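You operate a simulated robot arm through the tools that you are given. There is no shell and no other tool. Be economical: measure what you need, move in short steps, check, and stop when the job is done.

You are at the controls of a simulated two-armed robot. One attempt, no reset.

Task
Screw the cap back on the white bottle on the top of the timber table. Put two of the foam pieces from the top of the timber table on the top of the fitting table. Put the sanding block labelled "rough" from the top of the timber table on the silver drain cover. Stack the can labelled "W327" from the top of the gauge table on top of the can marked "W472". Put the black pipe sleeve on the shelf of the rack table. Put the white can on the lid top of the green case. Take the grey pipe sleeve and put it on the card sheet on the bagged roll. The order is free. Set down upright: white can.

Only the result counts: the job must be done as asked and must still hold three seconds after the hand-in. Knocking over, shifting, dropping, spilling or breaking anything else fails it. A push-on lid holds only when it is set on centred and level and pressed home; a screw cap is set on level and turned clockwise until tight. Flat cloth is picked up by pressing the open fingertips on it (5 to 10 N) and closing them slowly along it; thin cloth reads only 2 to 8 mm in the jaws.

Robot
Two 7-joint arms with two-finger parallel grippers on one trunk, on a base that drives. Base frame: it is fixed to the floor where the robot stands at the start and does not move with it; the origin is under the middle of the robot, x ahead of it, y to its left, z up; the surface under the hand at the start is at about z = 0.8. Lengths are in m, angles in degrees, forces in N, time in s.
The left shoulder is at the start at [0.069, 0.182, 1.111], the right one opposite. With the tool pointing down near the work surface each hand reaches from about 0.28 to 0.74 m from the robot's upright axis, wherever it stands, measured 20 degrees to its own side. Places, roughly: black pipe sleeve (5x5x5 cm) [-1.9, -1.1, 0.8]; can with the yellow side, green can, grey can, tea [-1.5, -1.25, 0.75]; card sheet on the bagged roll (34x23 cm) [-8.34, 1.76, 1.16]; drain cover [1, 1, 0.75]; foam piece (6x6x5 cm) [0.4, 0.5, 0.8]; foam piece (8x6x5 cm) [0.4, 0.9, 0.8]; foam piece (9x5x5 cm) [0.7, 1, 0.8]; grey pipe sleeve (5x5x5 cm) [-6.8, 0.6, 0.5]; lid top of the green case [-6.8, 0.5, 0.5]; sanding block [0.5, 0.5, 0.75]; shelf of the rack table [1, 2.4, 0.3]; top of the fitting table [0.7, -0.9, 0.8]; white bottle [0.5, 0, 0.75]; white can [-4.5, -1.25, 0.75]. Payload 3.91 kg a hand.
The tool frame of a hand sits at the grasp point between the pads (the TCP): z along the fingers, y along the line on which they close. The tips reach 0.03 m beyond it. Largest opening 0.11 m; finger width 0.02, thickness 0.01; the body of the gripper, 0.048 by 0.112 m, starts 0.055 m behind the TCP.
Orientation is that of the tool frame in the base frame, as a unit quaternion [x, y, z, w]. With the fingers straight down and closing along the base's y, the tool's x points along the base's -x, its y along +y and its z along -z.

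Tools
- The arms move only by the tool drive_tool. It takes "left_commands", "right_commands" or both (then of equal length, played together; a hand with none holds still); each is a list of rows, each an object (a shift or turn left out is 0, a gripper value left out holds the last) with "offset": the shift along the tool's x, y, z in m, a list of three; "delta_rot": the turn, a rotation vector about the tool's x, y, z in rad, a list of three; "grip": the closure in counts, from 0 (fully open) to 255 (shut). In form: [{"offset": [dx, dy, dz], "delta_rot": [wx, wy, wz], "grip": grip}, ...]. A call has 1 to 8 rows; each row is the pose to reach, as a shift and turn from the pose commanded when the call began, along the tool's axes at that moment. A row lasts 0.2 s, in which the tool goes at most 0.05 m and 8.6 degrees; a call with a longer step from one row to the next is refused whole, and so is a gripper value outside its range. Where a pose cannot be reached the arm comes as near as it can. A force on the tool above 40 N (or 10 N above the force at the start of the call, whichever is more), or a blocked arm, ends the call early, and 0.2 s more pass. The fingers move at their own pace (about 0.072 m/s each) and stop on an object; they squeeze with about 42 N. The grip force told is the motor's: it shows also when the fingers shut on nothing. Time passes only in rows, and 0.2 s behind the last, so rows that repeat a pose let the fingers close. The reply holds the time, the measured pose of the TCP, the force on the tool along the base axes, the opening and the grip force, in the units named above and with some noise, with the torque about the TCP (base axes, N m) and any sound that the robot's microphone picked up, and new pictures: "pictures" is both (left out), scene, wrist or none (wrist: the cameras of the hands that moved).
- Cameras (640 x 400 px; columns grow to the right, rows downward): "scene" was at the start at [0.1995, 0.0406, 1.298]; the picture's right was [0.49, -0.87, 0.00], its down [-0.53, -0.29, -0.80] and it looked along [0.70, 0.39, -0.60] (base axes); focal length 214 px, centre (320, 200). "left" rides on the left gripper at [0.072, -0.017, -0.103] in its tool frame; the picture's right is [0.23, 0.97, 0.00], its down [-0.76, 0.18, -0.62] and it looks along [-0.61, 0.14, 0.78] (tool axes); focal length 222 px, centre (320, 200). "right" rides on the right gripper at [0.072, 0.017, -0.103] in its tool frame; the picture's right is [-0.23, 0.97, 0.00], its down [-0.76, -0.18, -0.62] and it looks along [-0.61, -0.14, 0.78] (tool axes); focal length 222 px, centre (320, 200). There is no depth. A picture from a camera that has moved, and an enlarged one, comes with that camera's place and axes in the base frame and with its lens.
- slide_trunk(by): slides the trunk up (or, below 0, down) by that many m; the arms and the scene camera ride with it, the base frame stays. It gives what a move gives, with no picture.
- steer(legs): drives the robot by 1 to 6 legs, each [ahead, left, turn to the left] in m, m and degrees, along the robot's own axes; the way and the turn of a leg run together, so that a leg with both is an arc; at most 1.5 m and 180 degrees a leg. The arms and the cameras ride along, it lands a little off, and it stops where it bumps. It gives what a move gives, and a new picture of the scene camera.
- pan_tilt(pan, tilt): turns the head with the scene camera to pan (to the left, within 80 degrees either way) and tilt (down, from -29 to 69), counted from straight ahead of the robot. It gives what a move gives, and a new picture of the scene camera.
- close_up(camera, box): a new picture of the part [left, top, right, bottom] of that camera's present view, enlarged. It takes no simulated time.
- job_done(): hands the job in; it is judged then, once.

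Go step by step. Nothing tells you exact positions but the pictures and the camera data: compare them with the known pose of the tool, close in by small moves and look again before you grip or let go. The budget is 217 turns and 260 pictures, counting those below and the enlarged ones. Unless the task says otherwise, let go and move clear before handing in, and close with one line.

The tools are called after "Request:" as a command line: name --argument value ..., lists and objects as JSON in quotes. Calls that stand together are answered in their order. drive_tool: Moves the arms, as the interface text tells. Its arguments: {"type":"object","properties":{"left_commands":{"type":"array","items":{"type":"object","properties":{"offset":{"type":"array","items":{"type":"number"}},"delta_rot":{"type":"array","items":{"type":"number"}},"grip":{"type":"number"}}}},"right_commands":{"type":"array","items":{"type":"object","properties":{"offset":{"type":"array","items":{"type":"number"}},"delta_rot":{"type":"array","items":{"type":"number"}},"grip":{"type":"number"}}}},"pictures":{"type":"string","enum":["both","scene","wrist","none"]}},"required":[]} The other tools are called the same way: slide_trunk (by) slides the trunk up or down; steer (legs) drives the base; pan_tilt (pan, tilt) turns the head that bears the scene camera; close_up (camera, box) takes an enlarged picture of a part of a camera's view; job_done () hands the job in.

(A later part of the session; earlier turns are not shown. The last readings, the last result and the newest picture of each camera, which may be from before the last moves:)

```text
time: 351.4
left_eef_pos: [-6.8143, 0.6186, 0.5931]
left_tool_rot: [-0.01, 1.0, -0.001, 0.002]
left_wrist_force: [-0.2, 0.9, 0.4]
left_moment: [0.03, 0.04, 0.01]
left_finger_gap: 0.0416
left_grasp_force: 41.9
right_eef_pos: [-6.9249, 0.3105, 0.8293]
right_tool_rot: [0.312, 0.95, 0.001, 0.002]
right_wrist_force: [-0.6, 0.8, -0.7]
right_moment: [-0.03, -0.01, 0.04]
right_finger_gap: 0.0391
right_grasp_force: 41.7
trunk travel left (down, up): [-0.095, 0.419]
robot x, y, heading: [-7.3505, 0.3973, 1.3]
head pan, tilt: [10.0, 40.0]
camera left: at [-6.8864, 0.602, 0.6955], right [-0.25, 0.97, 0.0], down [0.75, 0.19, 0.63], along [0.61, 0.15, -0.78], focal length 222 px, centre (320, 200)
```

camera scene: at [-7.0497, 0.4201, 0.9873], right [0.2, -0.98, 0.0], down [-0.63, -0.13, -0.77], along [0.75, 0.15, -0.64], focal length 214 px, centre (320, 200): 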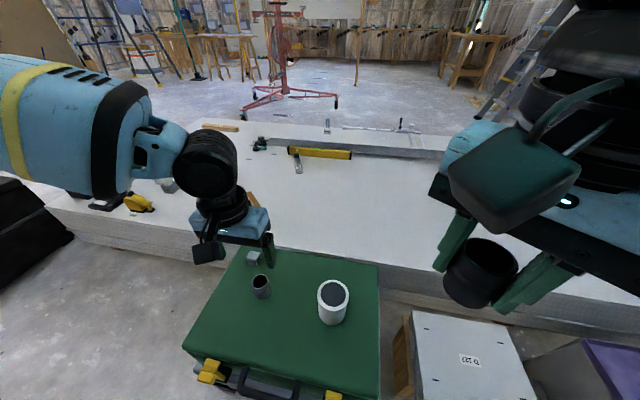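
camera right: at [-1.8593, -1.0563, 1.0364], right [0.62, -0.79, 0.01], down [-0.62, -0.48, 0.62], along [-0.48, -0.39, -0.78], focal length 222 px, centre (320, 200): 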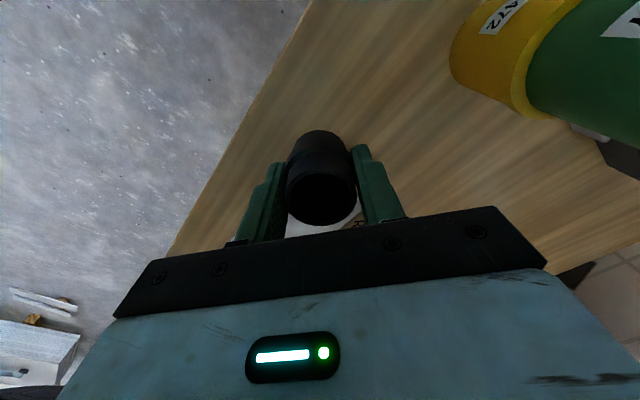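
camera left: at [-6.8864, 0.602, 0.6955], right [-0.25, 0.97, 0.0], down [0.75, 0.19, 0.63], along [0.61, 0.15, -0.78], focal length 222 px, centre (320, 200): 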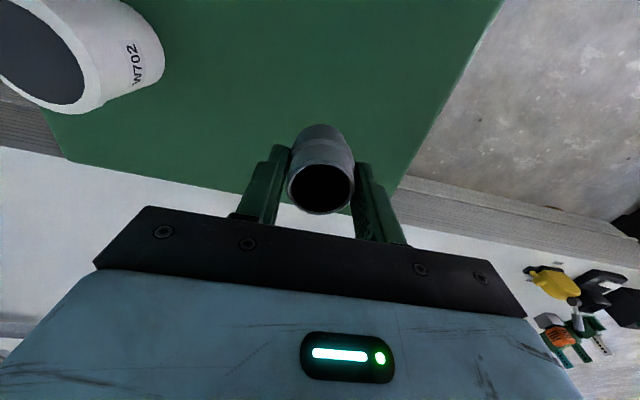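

Grey sleeve held. I raise the hand and the trunk, then move north and turn to face the rolls.

Request:
drive_tool --left_commands '[{"offset": [0, 0, -0.05]}, {"offset": [0, 0, -0.1]}, {"offset": [0, 0, -0.15]}, {"offset": [0.04, 0, -0.18]}, {"offset": [0.08, 0, -0.2]}, {"offset": [0.12, 0, -0.2]}]' --pictures "none"

Request:
slide_trunk --by 0.41

Request:
steer --legs '[[-0.05, 0.6, 0], [0, 0.55, 0], [0, 0, 165]]'

Request:
pan_tilt --pan 0 --tilt 30

```text
time: 352.8
left_eef_pos: [-6.9331, 0.6139, 0.7929]
left_tool_rot: [-0.012, 1.0, 0.001, 0.003]
left_wrist_force: [0.0, 0.2, 0.4]
left_moment: [0.05, 0.0, 0.01]
left_finger_gap: 0.0416
left_grasp_force: 42.1
right_eef_pos: [-6.9249, 0.3108, 0.8295]
right_tool_rot: [0.311, 0.95, 0.0, 0.001]
right_wrist_force: [-0.9, -0.9, -0.2]
right_moment: [0.0, 0.01, -0.01]
right_finger_gap: 0.0392
right_grasp_force: 42.0
trunk travel left (down, up): [-0.095, 0.419]
robot x, y, heading: [-7.3514, 0.3981, 1.6]
head pan, tilt: [10.0, 40.0]
```

```text
refused: 0.41 is not a number from -0.4 to 0.4
```

```text
time: 370.1
left_eef_pos: [-7.8935, 1.431, 0.7928]
left_tool_rot: [0.992, -0.122, -0.003, 0.0]
left_wrist_force: [-0.5, 0.2, -0.2]
left_moment: [-0.02, -0.04, -0.03]
left_finger_gap: 0.0403
left_grasp_force: 41.7
right_eef_pos: [-7.8203, 1.728, 0.8298]
right_tool_rot: [0.901, -0.435, -0.001, 0.001]
right_wrist_force: [0.4, -0.8, 0.2]
right_moment: [0.01, 0.02, 0.03]
right_finger_gap: 0.0391
right_grasp_force: 42.5
trunk travel left (down, up): [-0.095, 0.419]
robot x, y, heading: [-7.434, 1.5268, 166.4]
head pan, tilt: [10.0, 40.0]
camera scene: at [-7.7296, 1.5859, 0.9878], right [0.07, 1.0, 0.0], down [0.64, -0.05, -0.77], along [-0.77, 0.05, -0.64], focal length 214 px, centre (320, 200)
```

scene: 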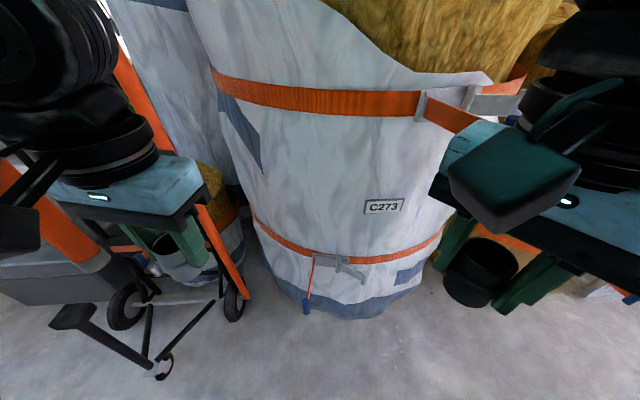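

```text
time: 370.8
left_eef_pos: [-7.8924, 1.4329, 0.7939]
left_tool_rot: [0.992, -0.124, -0.005, -0.001]
left_wrist_force: [-0.7, -0.4, -0.2]
left_moment: [0.0, 0.0, -0.03]
left_finger_gap: 0.0405
left_grasp_force: 42.0
right_eef_pos: [-7.821, 1.7291, 0.8294]
right_tool_rot: [0.901, -0.435, 0.0, 0.001]
right_wrist_force: [-0.5, -0.6, -0.2]
right_moment: [0.04, -0.01, 0.01]
right_finger_gap: 0.0391
right_grasp_force: 41.8
trunk travel left (down, up): [-0.095, 0.419]
robot x, y, heading: [-7.433, 1.5254, 166.0]
head pan, tilt: [0.0, 30.0]
camera scene: at [-7.7327, 1.6015, 1.003], right [0.24, 0.97, 0.0], down [0.48, -0.12, -0.87], along [-0.84, 0.21, -0.5], focal length 214 px, centre (320, 200)
```

scene: 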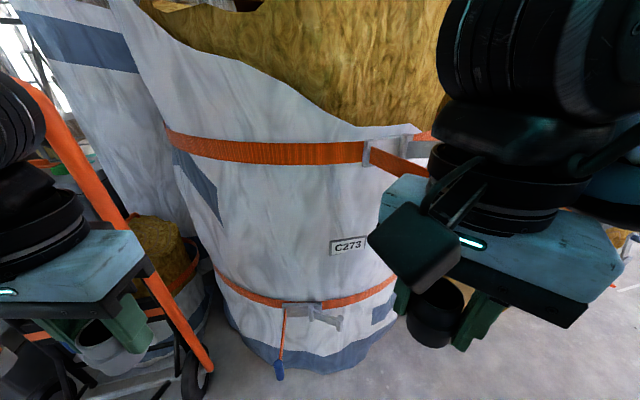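

The trunk didn't rise (limit 0.4 per call) and the hand truck is close to the left hand. I back off 20 cm before raising.

Request:
steer --legs '[[-0.2, 0, 0]]'

Request:
slide_trunk --by 0.4

Request:
pan_tilt --pan 0 --tilt 25

```text
time: 372.4
left_eef_pos: [-7.7015, 1.3823, 0.7917]
left_tool_rot: [0.993, -0.12, -0.003, -0.001]
left_wrist_force: [0.0, 0.3, -0.4]
left_moment: [0.01, 0.0, 0.03]
left_finger_gap: 0.0404
left_grasp_force: 42.6
right_eef_pos: [-7.6309, 1.6773, 0.8287]
right_tool_rot: [0.901, -0.434, -0.001, -0.001]
right_wrist_force: [-1.0, -0.2, 0.4]
right_moment: [0.04, 0.0, 0.01]
right_finger_gap: 0.0393
right_grasp_force: 41.9
trunk travel left (down, up): [-0.095, 0.419]
robot x, y, heading: [-7.2375, 1.4798, 166.5]
head pan, tilt: [0.0, 30.0]
camera scene: at [-7.542, 1.5515, 1.0028], right [0.24, 0.97, 0.0], down [0.49, -0.12, -0.87], along [-0.84, 0.2, -0.5], focal length 214 px, centre (320, 200)
```

scene: 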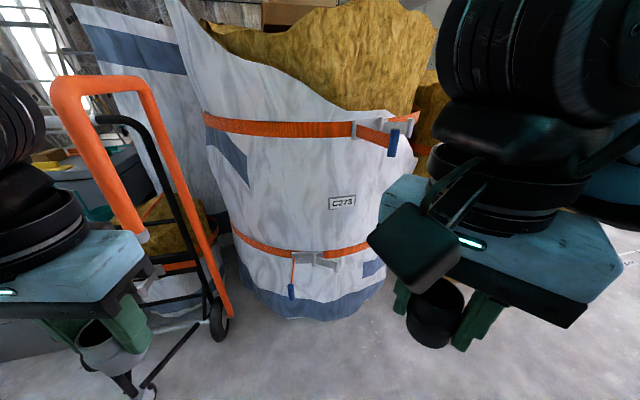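

```text
time: 376.2
left_eef_pos: [-7.7024, 1.3817, 1.1922]
left_tool_rot: [0.993, -0.121, -0.002, 0.0]
left_wrist_force: [0.4, 0.8, -0.5]
left_moment: [-0.01, 0.0, -0.02]
left_finger_gap: 0.0398
left_grasp_force: 41.9
right_eef_pos: [-7.631, 1.6782, 1.2282]
right_tool_rot: [0.901, -0.433, 0.001, -0.001]
right_wrist_force: [0.0, -0.6, -0.2]
right_moment: [0.01, 0.0, 0.02]
right_finger_gap: 0.0391
right_grasp_force: 42.3
trunk travel left (down, up): [-0.495, 0.019]
robot x, y, heading: [-7.2387, 1.4761, 166.1]
head pan, tilt: [0.0, 30.0]
```

```text
time: 376.9
left_eef_pos: [-7.7021, 1.3813, 1.1924]
left_tool_rot: [0.993, -0.122, -0.004, 0.0]
left_wrist_force: [0.3, 0.2, 0.4]
left_moment: [0.04, -0.01, 0.0]
left_finger_gap: 0.0397
left_grasp_force: 42.0
right_eef_pos: [-7.631, 1.6772, 1.2282]
right_tool_rot: [0.901, -0.433, -0.001, 0.0]
right_wrist_force: [-0.4, 0.6, 0.4]
right_moment: [0.04, 0.02, 0.03]
right_finger_gap: 0.0392
right_grasp_force: 42.4
trunk travel left (down, up): [-0.495, 0.019]
robot x, y, heading: [-7.2427, 1.48, 166.4]
head pan, tilt: [0.0, 25.0]
camera scene: at [-7.3662, 1.5087, 1.4595], right [0.24, 0.97, 0.0], down [0.41, -0.1, -0.91], along [-0.88, 0.21, -0.42], focal length 214 px, centre (320, 200)
```

scene: 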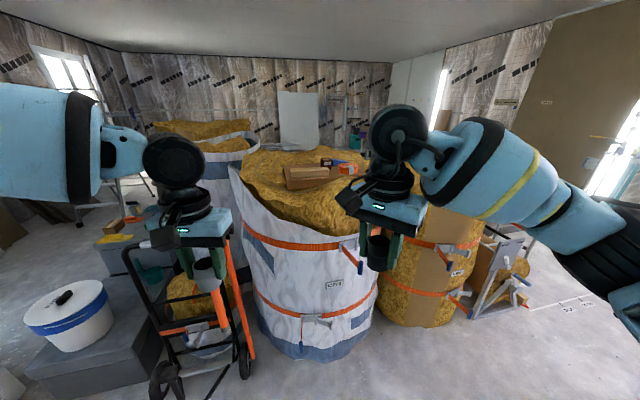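

I see the roll's top with the brown card sheet. Zoom in.

Request:
close_up --camera "scene" --box '[230, 130, 410, 270]'

```text
2.86 times, centred on (320, 200) of scene
camera zoom: at [-7.3662, 1.5087, 1.4595], right [0.24, 0.97, 0.0], down [0.41, -0.1, -0.91], along [-0.88, 0.21, -0.42], focal length 613 px, centre (320, 200)
```

zoom: 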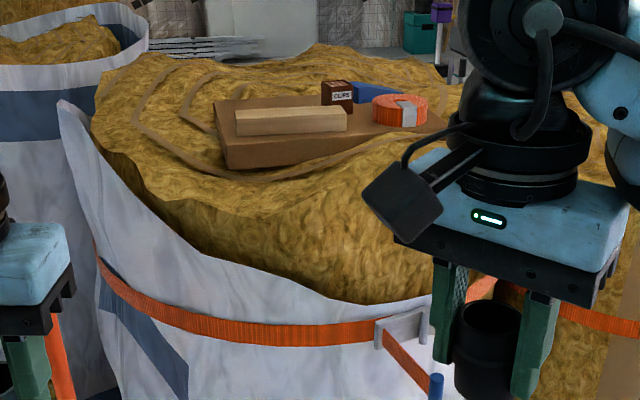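

The card carries a wood block, clips box and tape; I need a top view to choose a free spot. I raise both hands and approach with a slight right turn.

Request:
drive_tool --left_commands '[{"offset": [0, 0, -0.05]}, {"offset": [0, 0, -0.1]}, {"offset": [0, 0, -0.12]}]' --right_commands '[{"offset": [0, 0, -0.04]}, {"offset": [0, 0, -0.08]}, {"offset": [0, 0, -0.1]}]' --pictures "none"

Request:
steer --legs '[[0, 0, -15], [0.34, 0.12, 0]]'

Request:
close_up --camera "left" --box '[0, 0, 640, 400]'

```text
time: 377.7
left_eef_pos: [-7.7, 1.3805, 1.3125]
left_tool_rot: [0.993, -0.121, -0.003, 0.0]
left_wrist_force: [0.2, 0.4, -0.3]
left_moment: [-0.01, 0.02, 0.0]
left_finger_gap: 0.0395
left_grasp_force: 42.0
right_eef_pos: [-7.6309, 1.6779, 1.3281]
right_tool_rot: [0.901, -0.433, 0.0, 0.0]
right_wrist_force: [0.8, 0.2, -0.3]
right_moment: [-0.02, 0.01, 0.02]
right_finger_gap: 0.0391
right_grasp_force: 42.2
trunk travel left (down, up): [-0.495, 0.019]
robot x, y, heading: [-7.2384, 1.4806, 166.1]
head pan, tilt: [0.0, 25.0]
```

```text
time: 380.9
left_eef_pos: [-8.0589, 1.5597, 1.3124]
left_tool_rot: [0.968, -0.249, -0.003, -0.001]
left_wrist_force: [-0.8, 0.1, 0.0]
left_moment: [0.01, 0.01, 0.01]
left_finger_gap: 0.0397
left_grasp_force: 41.6
right_eef_pos: [-7.9135, 1.8269, 1.3283]
right_tool_rot: [0.837, -0.547, -0.001, 0.0]
right_wrist_force: [-0.1, -0.2, -0.1]
right_moment: [-0.01, -0.05, 0.03]
right_finger_gap: 0.039
right_grasp_force: 42.1
trunk travel left (down, up): [-0.495, 0.019]
robot x, y, heading: [-7.5853, 1.5369, 151.4]
head pan, tilt: [0.0, 25.0]
camera scene: at [-7.7023, 1.5958, 1.4597], right [0.48, 0.88, 0.0], down [0.37, -0.2, -0.91], along [-0.8, 0.43, -0.42], focal length 214 px, centre (320, 200)
```

scene: 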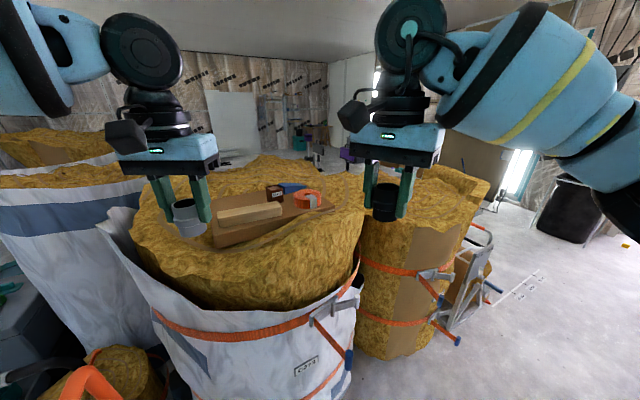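

```text
1.00 times, centred on (320, 200) of left (not enlarged: the box is as wide or as high as the picture)
camera zoom: at [-7.9866, 1.5399, 1.4149], right [-0.27, -0.96, 0.0], down [-0.75, 0.21, 0.63], along [-0.6, 0.17, -0.78], focal length 222 px, centre (320, 200)
```

zoom: 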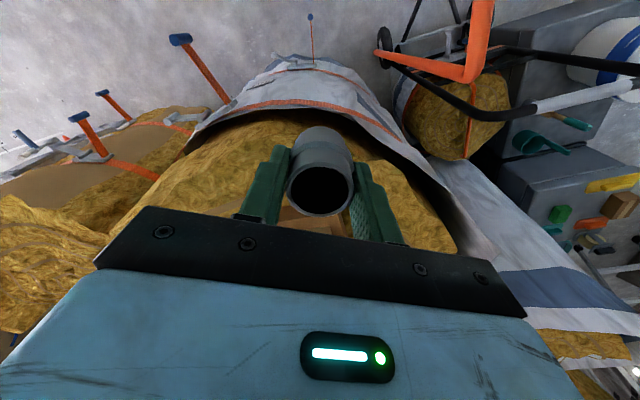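

Request:
close_up --camera "scene" --box '[190, 160, 350, 260]'

```text
4.00 times, centred on (270, 210) of scene
camera zoom: at [-7.7023, 1.5958, 1.4597], right [0.48, 0.88, 0.0], down [0.37, -0.2, -0.91], along [-0.8, 0.43, -0.42], focal length 858 px, centre (520, 160)
```

zoom: 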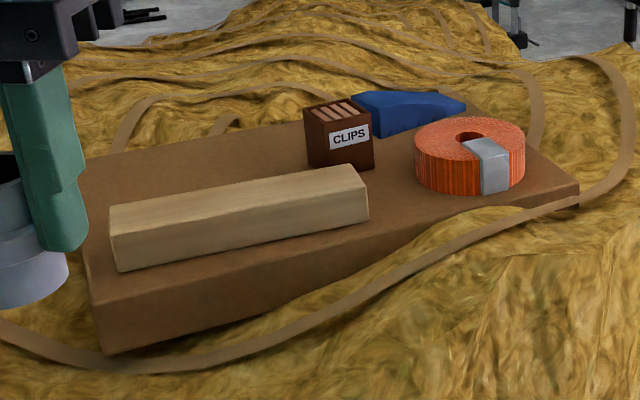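

Free area on the card's rear-left: around (-8.36, 1.66). I step 14 cm closer and extend the left hand there at height.

Request:
steer --legs '[[0.14, 0, 0]]'

Request:
slide_trunk --by 0.018

Request:
drive_tool --left_commands '[{"offset": [-0.04, 0.008, 0]}, {"offset": [-0.08, 0.016, 0]}, {"offset": [-0.12, 0.024, 0]}, {"offset": [-0.157, 0.033, 0]}]' --pictures "both"

```text
time: 382.2
left_eef_pos: [-8.1805, 1.6244, 1.3135]
left_tool_rot: [0.968, -0.25, -0.005, -0.001]
left_wrist_force: [0.3, -0.4, 0.1]
left_moment: [0.0, 0.0, 0.02]
left_finger_gap: 0.0394
left_grasp_force: 42.2
right_eef_pos: [-8.037, 1.8941, 1.329]
right_tool_rot: [0.838, -0.545, -0.002, -0.001]
right_wrist_force: [0.2, 0.1, 0.9]
right_moment: [-0.01, 0.02, 0.0]
right_finger_gap: 0.0392
right_grasp_force: 41.9
trunk travel left (down, up): [-0.495, 0.019]
robot x, y, heading: [-7.7125, 1.6025, 151.4]
head pan, tilt: [0.0, 25.0]
camera scene: at [-7.8242, 1.6619, 1.4599], right [0.48, 0.88, 0.0], down [0.37, -0.2, -0.91], along [-0.8, 0.43, -0.42], focal length 214 px, centre (320, 200)
```

scene: 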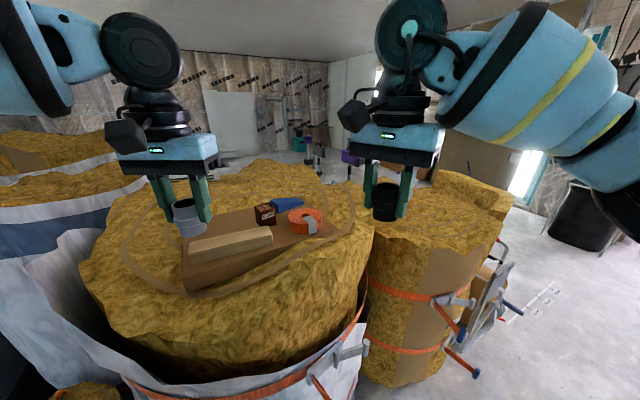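

```text
time: 382.8
left_eef_pos: [-8.183, 1.6254, 1.3292]
left_tool_rot: [0.969, -0.249, -0.002, -0.001]
left_wrist_force: [-0.9, 0.5, -0.6]
left_moment: [0.04, -0.02, 0.0]
left_finger_gap: 0.0394
left_grasp_force: 42.3
right_eef_pos: [-8.04, 1.8952, 1.3455]
right_tool_rot: [0.838, -0.546, 0.001, 0.001]
right_wrist_force: [0.3, 0.4, -0.1]
right_moment: [-0.02, -0.04, 0.02]
right_finger_gap: 0.0394
right_grasp_force: 41.7
trunk travel left (down, up): [-0.513, 0.001]
robot x, y, heading: [-7.711, 1.6037, 151.5]
head pan, tilt: [0.0, 25.0]
```

```text
time: 383.8
left_eef_pos: [-8.3013, 1.613, 1.3114]
left_tool_rot: [0.969, -0.248, -0.003, -0.001]
left_wrist_force: [-0.4, 0.7, -0.5]
left_moment: [-0.03, -0.01, 0.0]
left_finger_gap: 0.0393
left_grasp_force: 42.0
left hand out of reach, approached as far as the arm can: row 2, 3, 4
right_eef_pos: [-8.0397, 1.894, 1.3462]
right_tool_rot: [0.838, -0.546, -0.001, 0.0]
right_wrist_force: [-0.2, 0.3, -0.8]
right_moment: [0.0, -0.06, 0.0]
right_finger_gap: 0.0392
right_grasp_force: 41.6
trunk travel left (down, up): [-0.513, 0.001]
robot x, y, heading: [-7.7128, 1.6059, 151.6]
head pan, tilt: [0.0, 25.0]
camera scene: at [-7.8035, 1.65, 1.4771], right [0.48, 0.88, 0.0], down [0.37, -0.2, -0.91], along [-0.8, 0.43, -0.42], focal length 214 px, centre (320, 200)
camera left: at [-8.2284, 1.5941, 1.4146], right [-0.27, -0.96, 0.0], down [-0.75, 0.21, 0.63], along [-0.6, 0.17, -0.78], focal length 222 px, centre (320, 200)
```

scene: 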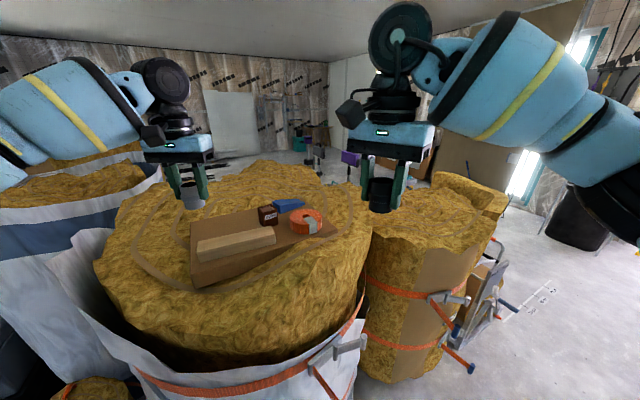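
left: 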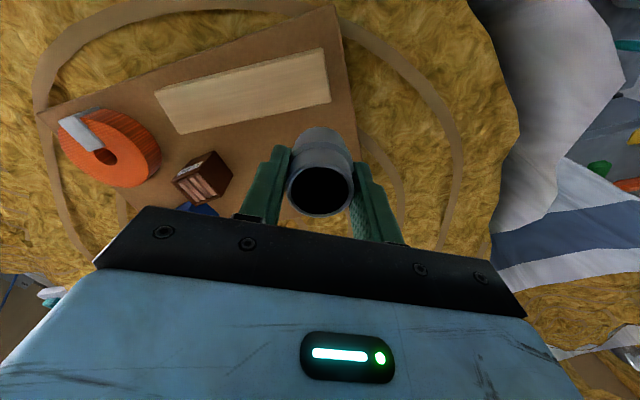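

Excellent top view: free spot near (-8.345, 1.645), between wood block, clips box and card edge. I turn the base 3.5° clockwise (moves the hand north), then extend while lowering.

Request:
steer --legs '[[0, 0, -3.5]]'

Request:
drive_tool --left_commands '[{"offset": [0, 0, 0.03]}, {"offset": [-0.02, 0.01, 0.05]}, {"offset": [-0.045, 0.022, 0.06]}]' --pictures "wrist"

```text
time: 384.7
left_eef_pos: [-8.2978, 1.6469, 1.3127]
left_tool_rot: [0.961, -0.278, -0.003, 0.0]
left_wrist_force: [0.8, 0.3, 0.2]
left_moment: [0.0, 0.02, 0.02]
left_finger_gap: 0.0392
left_grasp_force: 41.9
right_eef_pos: [-8.0206, 1.9119, 1.3468]
right_tool_rot: [0.821, -0.571, -0.001, 0.001]
right_wrist_force: [0.2, -0.9, 0.7]
right_moment: [0.0, 0.04, -0.01]
right_finger_gap: 0.0391
right_grasp_force: 41.9
trunk travel left (down, up): [-0.513, 0.001]
robot x, y, heading: [-7.7122, 1.6013, 147.8]
head pan, tilt: [0.0, 25.0]
camera scene: at [-7.7991, 1.6544, 1.4773], right [0.53, 0.85, 0.0], down [0.36, -0.22, -0.91], along [-0.77, 0.48, -0.42], focal length 214 px, centre (320, 200)
```

scene: 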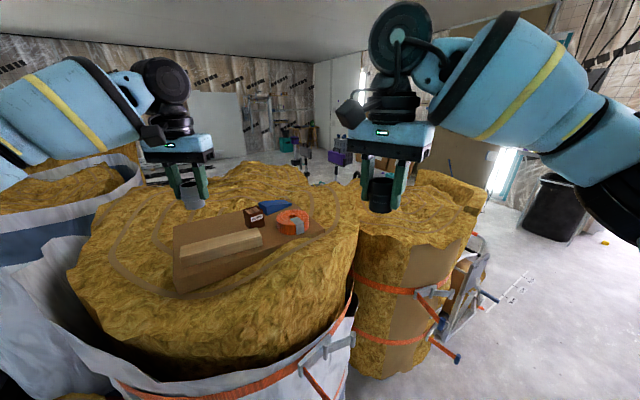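

```text
time: 385.5
left_eef_pos: [-8.3458, 1.6445, 1.248]
left_tool_rot: [0.961, -0.278, -0.002, -0.002]
left_wrist_force: [-0.1, -0.2, -0.7]
left_moment: [0.05, -0.03, -0.03]
left_finger_gap: 0.0394
left_grasp_force: 42.1
left hand out of reach, approached as far as the arm can: row 3
right_eef_pos: [-8.0216, 1.9119, 1.3451]
right_tool_rot: [0.821, -0.571, -0.001, 0.0]
right_wrist_force: [0.2, -0.4, -0.1]
right_moment: [0.02, -0.02, 0.02]
right_finger_gap: 0.0389
right_grasp_force: 42.0
trunk travel left (down, up): [-0.513, 0.001]
robot x, y, heading: [-7.7139, 1.5993, 147.8]
head pan, tilt: [0.0, 25.0]
camera left: at [-8.274, 1.6224, 1.3509], right [-0.33, -0.95, 0.0], down [-0.74, 0.25, 0.63], along [-0.59, 0.21, -0.78], focal length 222 px, centre (320, 200)
```

left: 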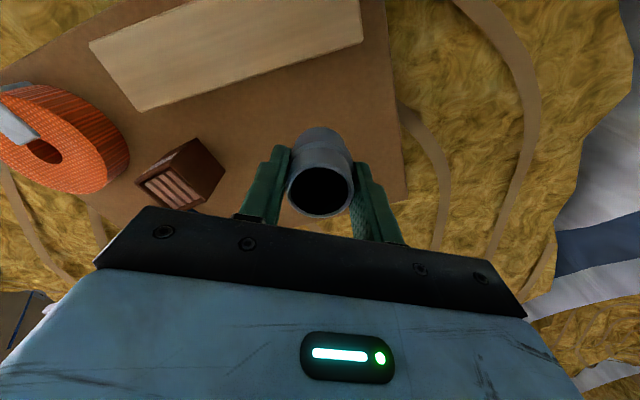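

The landing spot on the card is free. Lower gently to contact.

Request:
drive_tool --left_commands '[{"offset": [0, 0, 0.02]}, {"offset": [0, 0, 0.035]}, {"offset": [0, 0, 0.042]}, {"offset": [0, 0, 0.046]}, {"offset": [0, 0, 0.05]}]' --pictures "wrist"

```text
time: 386.7
left_eef_pos: [-8.3438, 1.646, 1.1992]
left_tool_rot: [0.961, -0.276, -0.003, -0.001]
left_wrist_force: [-0.1, 0.2, -1.5]
left_moment: [-0.02, 0.02, 0.0]
left_finger_gap: 0.0392
left_grasp_force: 41.8
right_eef_pos: [-8.0212, 1.9136, 1.3468]
right_tool_rot: [0.821, -0.571, -0.001, 0.0]
right_wrist_force: [-0.2, -0.7, 0.0]
right_moment: [-0.03, 0.01, -0.04]
right_finger_gap: 0.0389
right_grasp_force: 41.7
trunk travel left (down, up): [-0.513, 0.001]
robot x, y, heading: [-7.7123, 1.6041, 148.3]
head pan, tilt: [0.0, 25.0]
camera left: at [-8.273, 1.6229, 1.3022], right [-0.33, -0.95, 0.0], down [-0.74, 0.25, 0.63], along [-0.59, 0.21, -0.78], focal length 222 px, centre (320, 200)
```

left: 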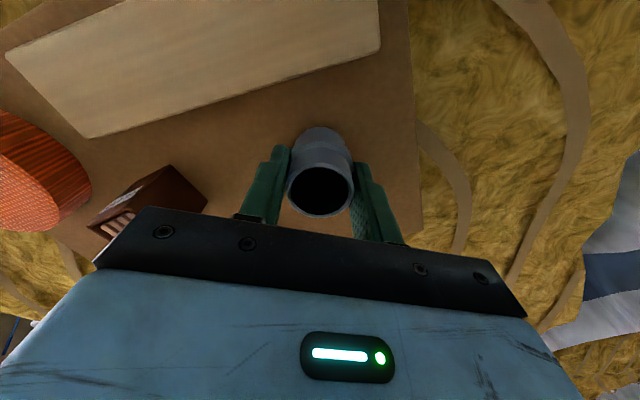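

No contact yet; further in small steps.

Request:
drive_tool --left_commands '[{"offset": [0, 0, 0.003]}, {"offset": [0, 0, 0.006]}, {"offset": [0, 0, 0.009]}, {"offset": [0, 0, 0.012]}]' --pictures "none"

```text
time: 387.7
left_eef_pos: [-8.3422, 1.6452, 1.1955]
left_tool_rot: [0.96, -0.278, -0.009, -0.004]
left_wrist_force: [-6.8, -2.5, 37.1]
left_moment: [-0.08, 0.24, -0.01]
left_finger_gap: 0.0395
left_grasp_force: 42.2
right_eef_pos: [-8.017, 1.9127, 1.3493]
right_tool_rot: [0.821, -0.57, -0.003, 0.0]
right_wrist_force: [0.4, -0.5, 0.3]
right_moment: [-0.02, -0.03, 0.0]
right_finger_gap: 0.0391
right_grasp_force: 41.7
trunk travel left (down, up): [-0.513, 0.001]
robot x, y, heading: [-7.7095, 1.6003, 147.8]
head pan, tilt: [0.0, 25.0]
```

Contact at 1.196. Ease the load, open a little, and rise.

Request:
drive_tool --left_commands '[{"offset": [0, 0, -0.006]}, {"offset": [0, 0, -0.008]}, {"offset": [0, 0, -0.008], "grip": 130}, {"offset": [0, 0, -0.008], "grip": 105}, {"offset": [0, 0, -0.008], "grip": 105}, {"offset": [0, 0, -0.05], "grip": 105}, {"offset": [0, 0, -0.1], "grip": 105}]' --pictures "wrist"

```text
time: 389.3
left_eef_pos: [-8.3417, 1.6239, 1.2903]
left_tool_rot: [0.961, -0.277, -0.003, -0.002]
left_wrist_force: [-0.2, -0.9, 0.2]
left_moment: [0.02, 0.04, 0.02]
left_finger_gap: 0.0646
left_grasp_force: 0.1
left hand out of reach, approached as far as the arm can: row 7
right_eef_pos: [-8.0194, 1.913, 1.3482]
right_tool_rot: [0.821, -0.57, -0.003, 0.0]
right_wrist_force: [0.1, -0.1, 0.4]
right_moment: [0.05, 0.04, -0.02]
right_finger_gap: 0.0391
right_grasp_force: 42.4
trunk travel left (down, up): [-0.513, 0.001]
robot x, y, heading: [-7.7121, 1.6006, 147.7]
head pan, tilt: [0.0, 25.0]
camera left: at [-8.2705, 1.6006, 1.3932], right [-0.33, -0.95, 0.0], down [-0.73, 0.25, 0.63], along [-0.59, 0.21, -0.78], focal length 222 px, centre (320, 200)
```

left: 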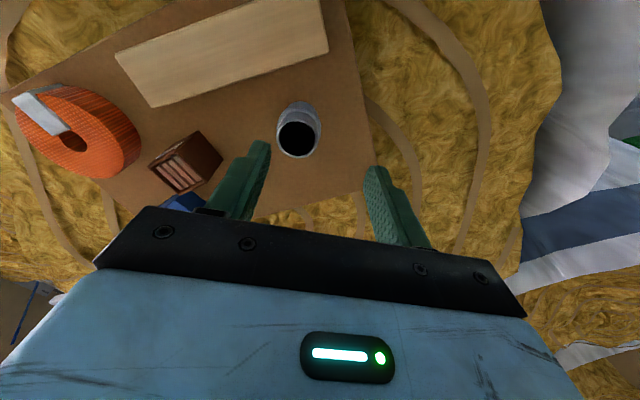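

The grey sleeve stands on the card. Now to the rack table with the black sleeve: I back off and turn, heading around the crate's north side.

Request:
steer --legs '[[-0.32, 0, 0], [0, 0, -57.7], [1.35, 0, 0], [0, 0, -90]]'

Request:
pan_tilt --pan 0 --tilt 18

```text
time: 404.2
left_eef_pos: [-6.8843, 3.0601, 1.2902]
left_tool_rot: [0.03, 1.0, 0.0, 0.004]
left_wrist_force: [0.7, 0.4, 0.5]
left_moment: [-0.02, -0.03, 0.02]
left_finger_gap: 0.065
left_grasp_force: 0.1
right_eef_pos: [-7.028, 2.6538, 1.3465]
right_tool_rot: [0.35, 0.937, 0.0, 0.001]
right_wrist_force: [0.4, -0.3, -0.3]
right_moment: [0.0, 0.02, 0.0]
right_finger_gap: 0.0388
right_grasp_force: 41.1
trunk travel left (down, up): [-0.513, 0.001]
robot x, y, heading: [-7.451, 2.7733, -2.9]
head pan, tilt: [0.0, 25.0]
camera scene: at [-7.3456, 2.7689, 1.4773], right [-0.06, -1.0, 0.0], down [-0.42, 0.02, -0.91], along [0.9, -0.05, -0.42], focal length 214 px, centre (320, 200)
```

scene: 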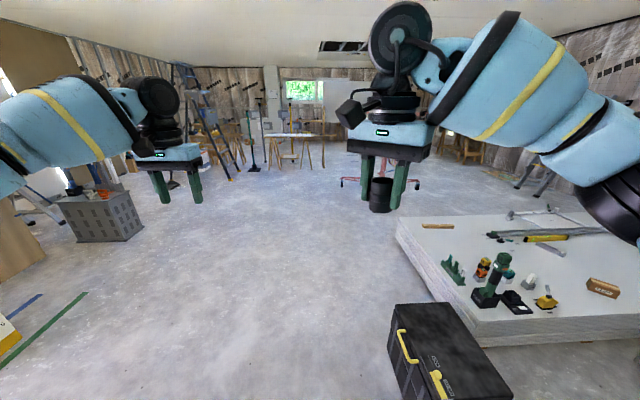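

```text
time: 404.9
left_eef_pos: [-6.8843, 3.0592, 1.2892]
left_tool_rot: [0.03, 1.0, 0.0, 0.003]
left_wrist_force: [-0.4, -0.2, 0.1]
left_moment: [0.0, 0.0, 0.01]
left_finger_gap: 0.0646
left_grasp_force: 0.1
right_eef_pos: [-7.0271, 2.6534, 1.3472]
right_tool_rot: [0.348, 0.937, 0.001, 0.001]
right_wrist_force: [-0.6, 0.2, 0.2]
right_moment: [0.01, -0.03, 0.03]
right_finger_gap: 0.0391
right_grasp_force: 42.1
trunk travel left (down, up): [-0.513, 0.001]
robot x, y, heading: [-7.4483, 2.7768, -3.0]
head pan, tilt: [0.0, 18.0]
camera scene: at [-7.3444, 2.7688, 1.4886], right [-0.06, -1.0, 0.0], down [-0.31, 0.02, -0.95], along [0.95, -0.05, -0.31], focal length 214 px, centre (320, 200)
```

scene: 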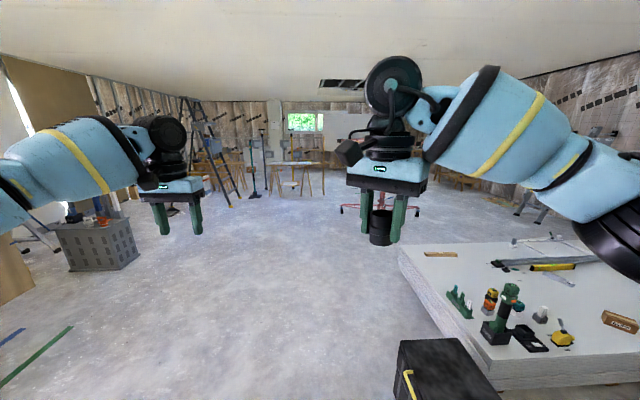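

The unexplored eastern way has a hoist and trestles; I'll return the way I came. First I restore the earlier trunk and hand heights, then drive east to x = -5.0 and turn to face west again.

Request:
slide_trunk --by -0.138

Request:
drive_tool --left_commands '[{"offset": [0.03, -0.02, 0.03]}, {"offset": [0.06, -0.04, 0.06]}, {"offset": [0.08, -0.07, 0.08]}]' --right_commands '[{"offset": [0, 0, 0.04]}, {"offset": [0, 0, 0.08]}, {"offset": [0, 0, 0.1]}]' --pictures "none"

Request:
steer --legs '[[0, 0, 3], [1.25, 0, 0], [1.18, 0, 0], [0, 0, 180]]'

```text
time: 406.5
left_eef_pos: [-6.8849, 3.0606, 1.1515]
left_tool_rot: [0.029, 1.0, 0.001, 0.004]
left_wrist_force: [-0.3, 0.6, 0.2]
left_moment: [0.0, 0.01, 0.02]
left_finger_gap: 0.0646
left_grasp_force: 0.0
right_eef_pos: [-7.0288, 2.6533, 1.2093]
right_tool_rot: [0.349, 0.937, 0.001, 0.001]
right_wrist_force: [0.1, -0.3, 0.0]
right_moment: [0.0, 0.0, 0.01]
right_finger_gap: 0.0391
right_grasp_force: 41.6
trunk travel left (down, up): [-0.375, 0.139]
robot x, y, heading: [-7.4483, 2.7742, -3.1]
head pan, tilt: [0.0, 18.0]
```

```text
time: 407.3
left_eef_pos: [-6.9665, 2.993, 1.0712]
left_tool_rot: [0.028, 1.0, 0.001, 0.004]
left_wrist_force: [0.2, -0.9, 0.1]
left_moment: [-0.01, -0.02, 0.0]
left_finger_gap: 0.0646
left_grasp_force: 0.0
right_eef_pos: [-7.0286, 2.6528, 1.1081]
right_tool_rot: [0.348, 0.937, 0.001, 0.002]
right_wrist_force: [0.4, -1.0, 0.0]
right_moment: [0.02, 0.01, 0.01]
right_finger_gap: 0.0391
right_grasp_force: 41.9
trunk travel left (down, up): [-0.375, 0.139]
robot x, y, heading: [-7.4481, 2.7739, -3.2]
head pan, tilt: [0.0, 18.0]
```

```text
time: 426.8
left_eef_pos: [-5.5198, 2.52, 1.07]
left_tool_rot: [0.999, -0.033, -0.003, 0.0]
left_wrist_force: [0.6, 0.2, 0.5]
left_moment: [-0.02, 0.02, 0.0]
left_finger_gap: 0.0649
left_grasp_force: 0.1
right_eef_pos: [-5.4568, 2.8587, 1.1089]
right_tool_rot: [0.936, -0.351, -0.001, 0.0]
right_wrist_force: [0.3, 0.5, -0.2]
right_moment: [0.02, 0.01, -0.03]
right_finger_gap: 0.0393
right_grasp_force: 42.1
trunk travel left (down, up): [-0.375, 0.139]
robot x, y, heading: [-5.0373, 2.7333, 176.5]
head pan, tilt: [0.0, 18.0]
camera scene: at [-5.2559, 2.7465, 1.3283], right [0.06, 1.0, 0.0], down [0.31, -0.02, -0.95], along [-0.95, 0.06, -0.31], focal length 214 px, centre (320, 200)
```

scene: 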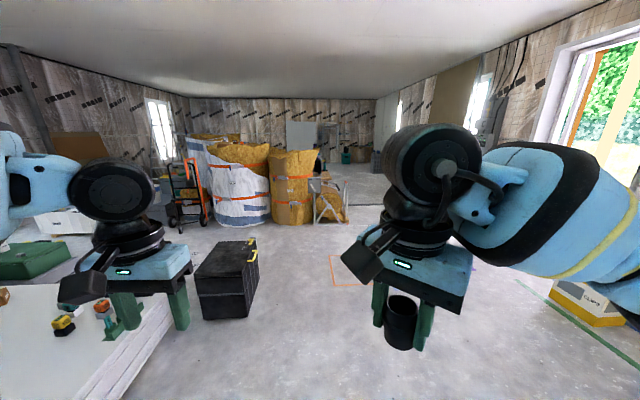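

Same corridor back: align heading, strafe south past the boom, step back east, then south again.

Request:
steer --legs '[[0, 0, 3.5], [-0.04, 0, 0], [0, 0.95, 0], [0, 1.0, 0]]'

```text
time: 445.1
left_eef_pos: [-5.4986, 0.5561, 1.0708]
left_tool_rot: [1.0, -0.016, -0.002, -0.001]
left_wrist_force: [0.3, 0.1, -0.1]
left_moment: [0.02, 0.01, 0.05]
left_finger_gap: 0.0646
left_grasp_force: 0.0
right_eef_pos: [-5.448, 0.8984, 1.1089]
right_tool_rot: [0.942, -0.335, 0.0, 0.001]
right_wrist_force: [-0.8, -0.4, -0.8]
right_moment: [-0.02, 0.0, 0.01]
right_finger_gap: 0.039
right_grasp_force: 41.5
trunk travel left (down, up): [-0.375, 0.139]
robot x, y, heading: [-5.0244, 0.7885, 178.5]
head pan, tilt: [0.0, 18.0]
camera scene: at [-5.2423, 0.7918, 1.3283], right [0.03, 1.0, 0.0], down [0.31, -0.01, -0.95], along [-0.95, 0.03, -0.31], focal length 214 px, centre (320, 200)
```

scene: 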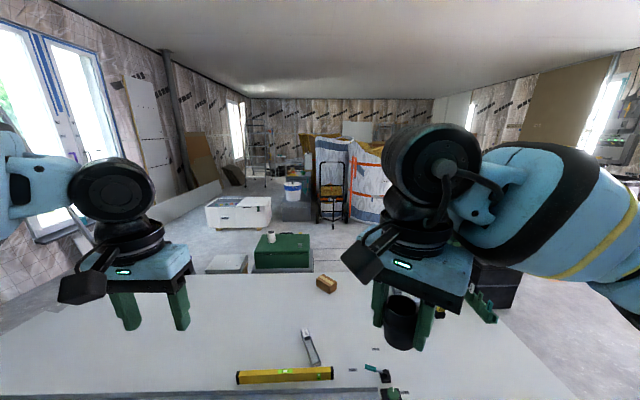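

Request:
steer --legs '[[-0.47, 0, 0], [0, 1.03, 0], [0, 0, -178.5], [1.25, 0, 0], [1.25, 0, 0]]'

```text
time: 476.2
left_eef_pos: [-1.5652, -0.0198, 1.0689]
left_tool_rot: [0.008, 1.0, 0.0, 0.004]
left_wrist_force: [0.4, 0.3, -0.2]
left_moment: [0.04, -0.03, 0.0]
left_finger_gap: 0.0649
left_grasp_force: 0.1
right_eef_pos: [-1.6122, -0.3634, 1.1083]
right_tool_rot: [0.329, 0.944, 0.001, 0.001]
right_wrist_force: [0.4, -0.8, -0.5]
right_moment: [0.0, 0.04, 0.02]
right_finger_gap: 0.039
right_grasp_force: 41.8
trunk travel left (down, up): [-0.375, 0.139]
robot x, y, heading: [-2.0347, -0.2621, -0.7]
head pan, tilt: [0.0, 18.0]
camera scene: at [-1.8192, -0.2626, 1.3283], right [-0.01, -1.0, 0.0], down [-0.31, 0.0, -0.95], along [0.95, -0.01, -0.31], focal length 214 px, centre (320, 200)
```

scene: 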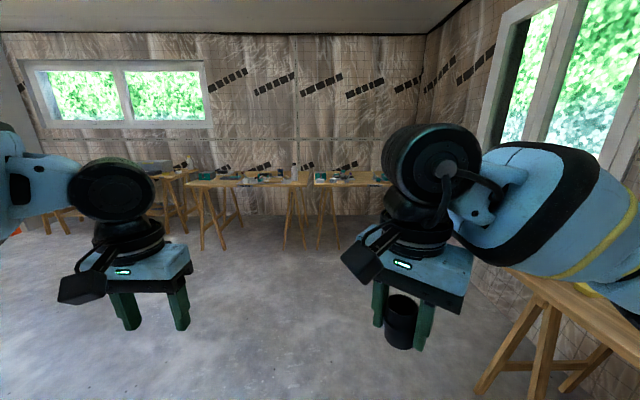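

Clear. I continue east, then north along the tables to the rack table, and look at its shelf.

Request:
steer --legs '[[1.45, 0, 0], [0.3, 0.3, 0], [0, 1.15, 0], [0, 1.1, 0]]'

Request:
pan_tilt --pan 0 --tilt 35

```text
time: 505.4
left_eef_pos: [0.2278, 2.4672, 1.071]
left_tool_rot: [0.01, 1.0, 0.001, 0.004]
left_wrist_force: [0.1, 0.6, 0.5]
left_moment: [0.03, -0.02, 0.01]
left_finger_gap: 0.0647
left_grasp_force: 0.2
right_eef_pos: [0.1787, 2.1261, 1.1078]
right_tool_rot: [0.331, 0.944, 0.0, 0.001]
right_wrist_force: [-0.9, -0.4, -0.4]
right_moment: [-0.02, -0.02, -0.03]
right_finger_gap: 0.0392
right_grasp_force: 42.4
trunk travel left (down, up): [-0.375, 0.139]
robot x, y, heading: [-0.2476, 2.2297, -1.0]
head pan, tilt: [0.0, 18.0]
camera scene: at [-0.0278, 2.2257, 1.3283], right [-0.02, -1.0, 0.0], down [-0.31, 0.01, -0.95], along [0.95, -0.02, -0.31], focal length 214 px, centre (320, 200)
```

scene: 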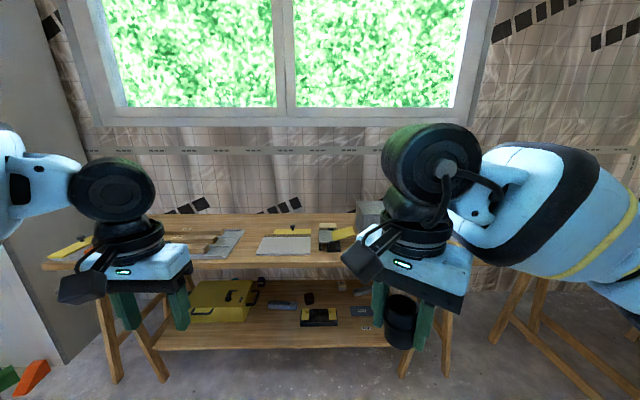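

```text
time: 506.2
left_eef_pos: [0.2271, 2.467, 1.0697]
left_tool_rot: [0.011, 1.0, -0.001, 0.003]
left_wrist_force: [0.1, -0.8, 0.2]
left_moment: [-0.01, -0.01, -0.01]
left_finger_gap: 0.0649
left_grasp_force: 0.0
right_eef_pos: [0.1786, 2.124, 1.1078]
right_tool_rot: [0.33, 0.944, 0.0, 0.001]
right_wrist_force: [-0.1, 0.0, 0.0]
right_moment: [0.0, -0.03, 0.03]
right_finger_gap: 0.039
right_grasp_force: 41.9
trunk travel left (down, up): [-0.375, 0.139]
robot x, y, heading: [-0.2484, 2.2247, -1.1]
head pan, tilt: [0.0, 35.0]
camera scene: at [-0.0331, 2.2257, 1.3013], right [-0.02, -1.0, 0.0], down [-0.57, 0.01, -0.82], along [0.82, -0.01, -0.57], focal length 214 px, centre (320, 200)
```

scene: 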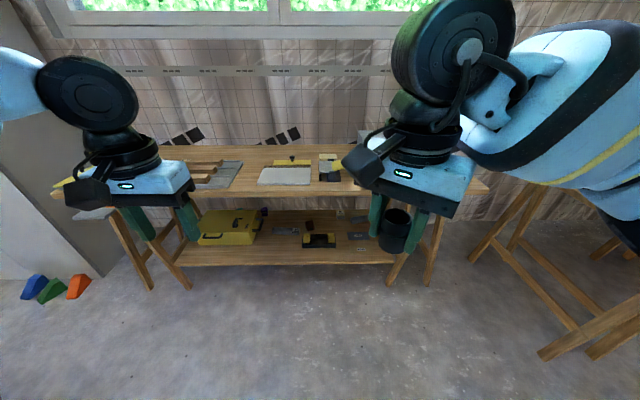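

The shelf (z≈0.3) is flush with the table front (x≈0.76). I zoom in for free space.

Request:
close_up --camera "scene" --box '[170, 190, 430, 290]'

```text
2.46 times, centred on (300, 240) of scene
camera zoom: at [-0.0331, 2.2257, 1.3013], right [-0.02, -1.0, 0.0], down [-0.57, 0.01, -0.82], along [0.82, -0.01, -0.57], focal length 528 px, centre (369, 102)
```

zoom: 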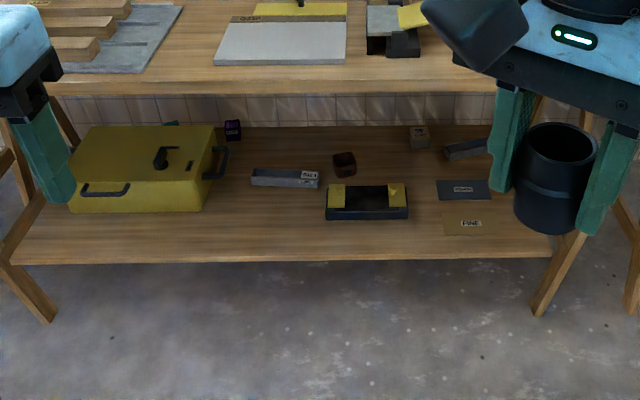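

Free spot on the shelf: about (0.83, 2.46), between the yellow case and black tool. I shift left, lower the trunk fully, and retract the hands before approaching.

Request:
steer --legs '[[0, 0.42, 1]]'

Request:
slide_trunk --by -0.374

Request:
drive_tool --left_commands '[{"offset": [0.04, 0.01, 0]}, {"offset": [0.08, 0.02, 0]}, {"offset": [0.12, 0.03, 0]}, {"offset": [0.15, 0.04, 0]}, {"offset": [0.15, 0.04, 0]}]' --right_commands '[{"delta_rot": [0, 0, -0.135]}, {"delta_rot": [0, 0, -0.27]}, {"delta_rot": [0, 0, -0.405]}, {"delta_rot": [0, 0, -0.54]}, {"delta_rot": [0, 0, -0.672]}]' --pictures "scene"

```text
time: 510.5
left_eef_pos: [0.2256, 2.8993, 1.0711]
left_tool_rot: [0.001, 1.0, 0.0, 0.004]
left_wrist_force: [-0.1, 1.1, 0.0]
left_moment: [-0.03, 0.02, -0.02]
left_finger_gap: 0.0648
left_grasp_force: 0.0
right_eef_pos: [0.1844, 2.5575, 1.1086]
right_tool_rot: [0.32, 0.947, 0.001, 0.002]
right_wrist_force: [0.1, 0.1, -0.3]
right_moment: [0.02, -0.01, -0.01]
right_finger_gap: 0.0393
right_grasp_force: 41.1
trunk travel left (down, up): [-0.375, 0.139]
robot x, y, heading: [-0.2438, 2.6539, 0.2]
head pan, tilt: [0.0, 35.0]
camera scene: at [-0.03, 2.6535, 1.3012], right [0.0, -1.0, 0.0], down [-0.57, 0.0, -0.82], along [0.82, 0.0, -0.57], focal length 214 px, centre (320, 200)
```

scene: 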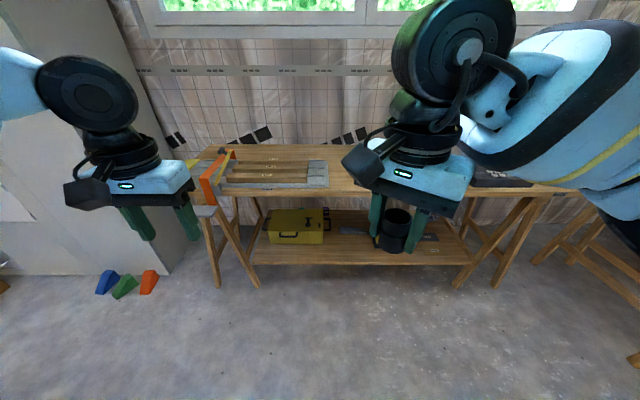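

```text
time: 514.1
left_eef_pos: [0.2249, 2.8992, 0.6968]
left_tool_rot: [-0.001, 1.0, 0.0, 0.004]
left_wrist_force: [-0.5, -1.0, -0.4]
left_moment: [0.01, 0.05, -0.03]
left_finger_gap: 0.0649
left_grasp_force: 0.1
right_eef_pos: [0.1842, 2.5569, 0.7338]
right_tool_rot: [0.321, 0.947, 0.001, 0.001]
right_wrist_force: [0.1, 0.0, 0.2]
right_moment: [0.01, 0.0, 0.01]
right_finger_gap: 0.0391
right_grasp_force: 42.0
trunk travel left (down, up): [-0.001, 0.513]
robot x, y, heading: [-0.2394, 2.6528, 0.1]
head pan, tilt: [0.0, 35.0]
```

```text
time: 515.3
left_eef_pos: [0.1062, 2.9471, 0.718]
left_tool_rot: [0.002, 1.0, 0.0, 0.003]
left_wrist_force: [-0.2, 0.0, 0.0]
left_moment: [0.0, 0.0, -0.01]
left_finger_gap: 0.0647
left_grasp_force: 0.0
left hand out of reach, approached as far as the arm can: row 3, 4, 5
right_eef_pos: [0.1849, 2.5567, 0.7336]
right_tool_rot: [-0.009, 1.0, -0.001, 0.001]
right_wrist_force: [-0.4, -0.1, -0.3]
right_moment: [-0.03, -0.02, 0.02]
right_finger_gap: 0.0388
right_grasp_force: 42.8
trunk travel left (down, up): [-0.001, 0.513]
robot x, y, heading: [-0.2432, 2.6547, 0.1]
head pan, tilt: [0.0, 35.0]
camera scene: at [0.0915, 2.6538, 0.9096], right [0.0, -1.0, 0.0], down [-0.57, 0.0, -0.82], along [0.82, 0.0, -0.57], focal length 214 px, centre (320, 200)
```

scene: 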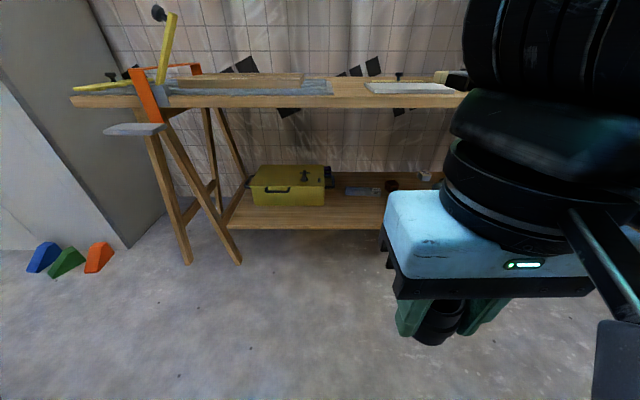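

Now I tilt the right hand 34° forward and lower it to z ≈ 0.46, in line with y = 2.46.

Request:
drive_tool --right_commands '[{"offset": [0, -0.016, 0.045], "delta_rot": [0, -0.1, 0]}, {"offset": [0, -0.032, 0.09], "delta_rot": [0, -0.2, 0]}, {"offset": [0, -0.048, 0.135], "delta_rot": [0, -0.3, 0]}, {"offset": [0, -0.064, 0.18], "delta_rot": [0, -0.4, 0]}, {"offset": [0, -0.08, 0.225], "delta_rot": [0, -0.5, 0]}, {"offset": [0, -0.096, 0.27], "delta_rot": [0, -0.6, 0]}]' --pictures "both"

```text
time: 516.7
left_eef_pos: [0.1064, 2.9468, 0.7177]
left_tool_rot: [0.0, 1.0, -0.001, 0.003]
left_wrist_force: [-0.5, 0.9, 0.3]
left_moment: [0.0, 0.01, -0.01]
left_finger_gap: 0.0648
left_grasp_force: 0.1
right_eef_pos: [0.2176, 2.4779, 0.4384]
right_tool_rot: [-0.01, 0.955, 0.003, 0.297]
right_wrist_force: [0.3, 0.4, -0.5]
right_moment: [-0.02, 0.0, -0.02]
right_finger_gap: 0.0391
right_grasp_force: 41.6
right hand out of reach, approached as far as the arm can: row 3, 4, 5, 6
trunk travel left (down, up): [-0.001, 0.513]
robot x, y, heading: [-0.2419, 2.6527, 0.2]
head pan, tilt: [0.0, 35.0]
camera scene: at [0.0913, 2.6537, 0.9097], right [0.0, -1.0, 0.0], down [-0.57, 0.0, -0.82], along [0.82, 0.0, -0.57], focal length 214 px, centre (320, 200)
camera right: at [0.0999, 2.493, 0.4821], right [0.17, 0.98, 0.13], down [0.28, -0.17, 0.94], along [0.95, -0.12, -0.3], focal length 222 px, centre (320, 200)
```

scene: 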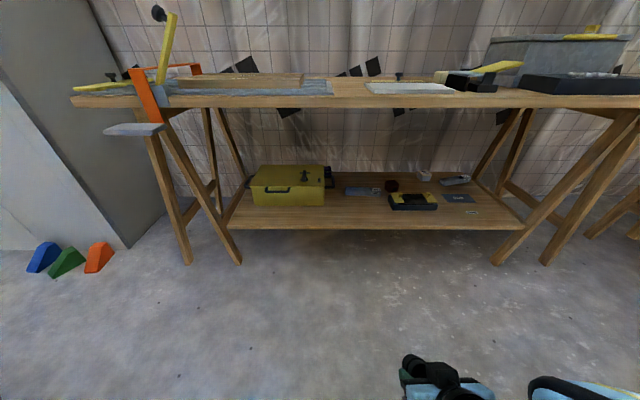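
right: 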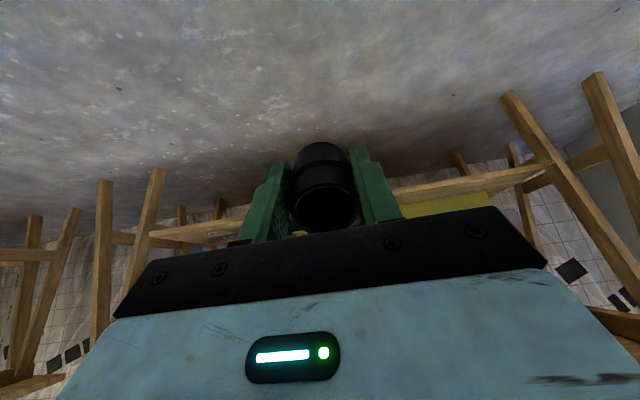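

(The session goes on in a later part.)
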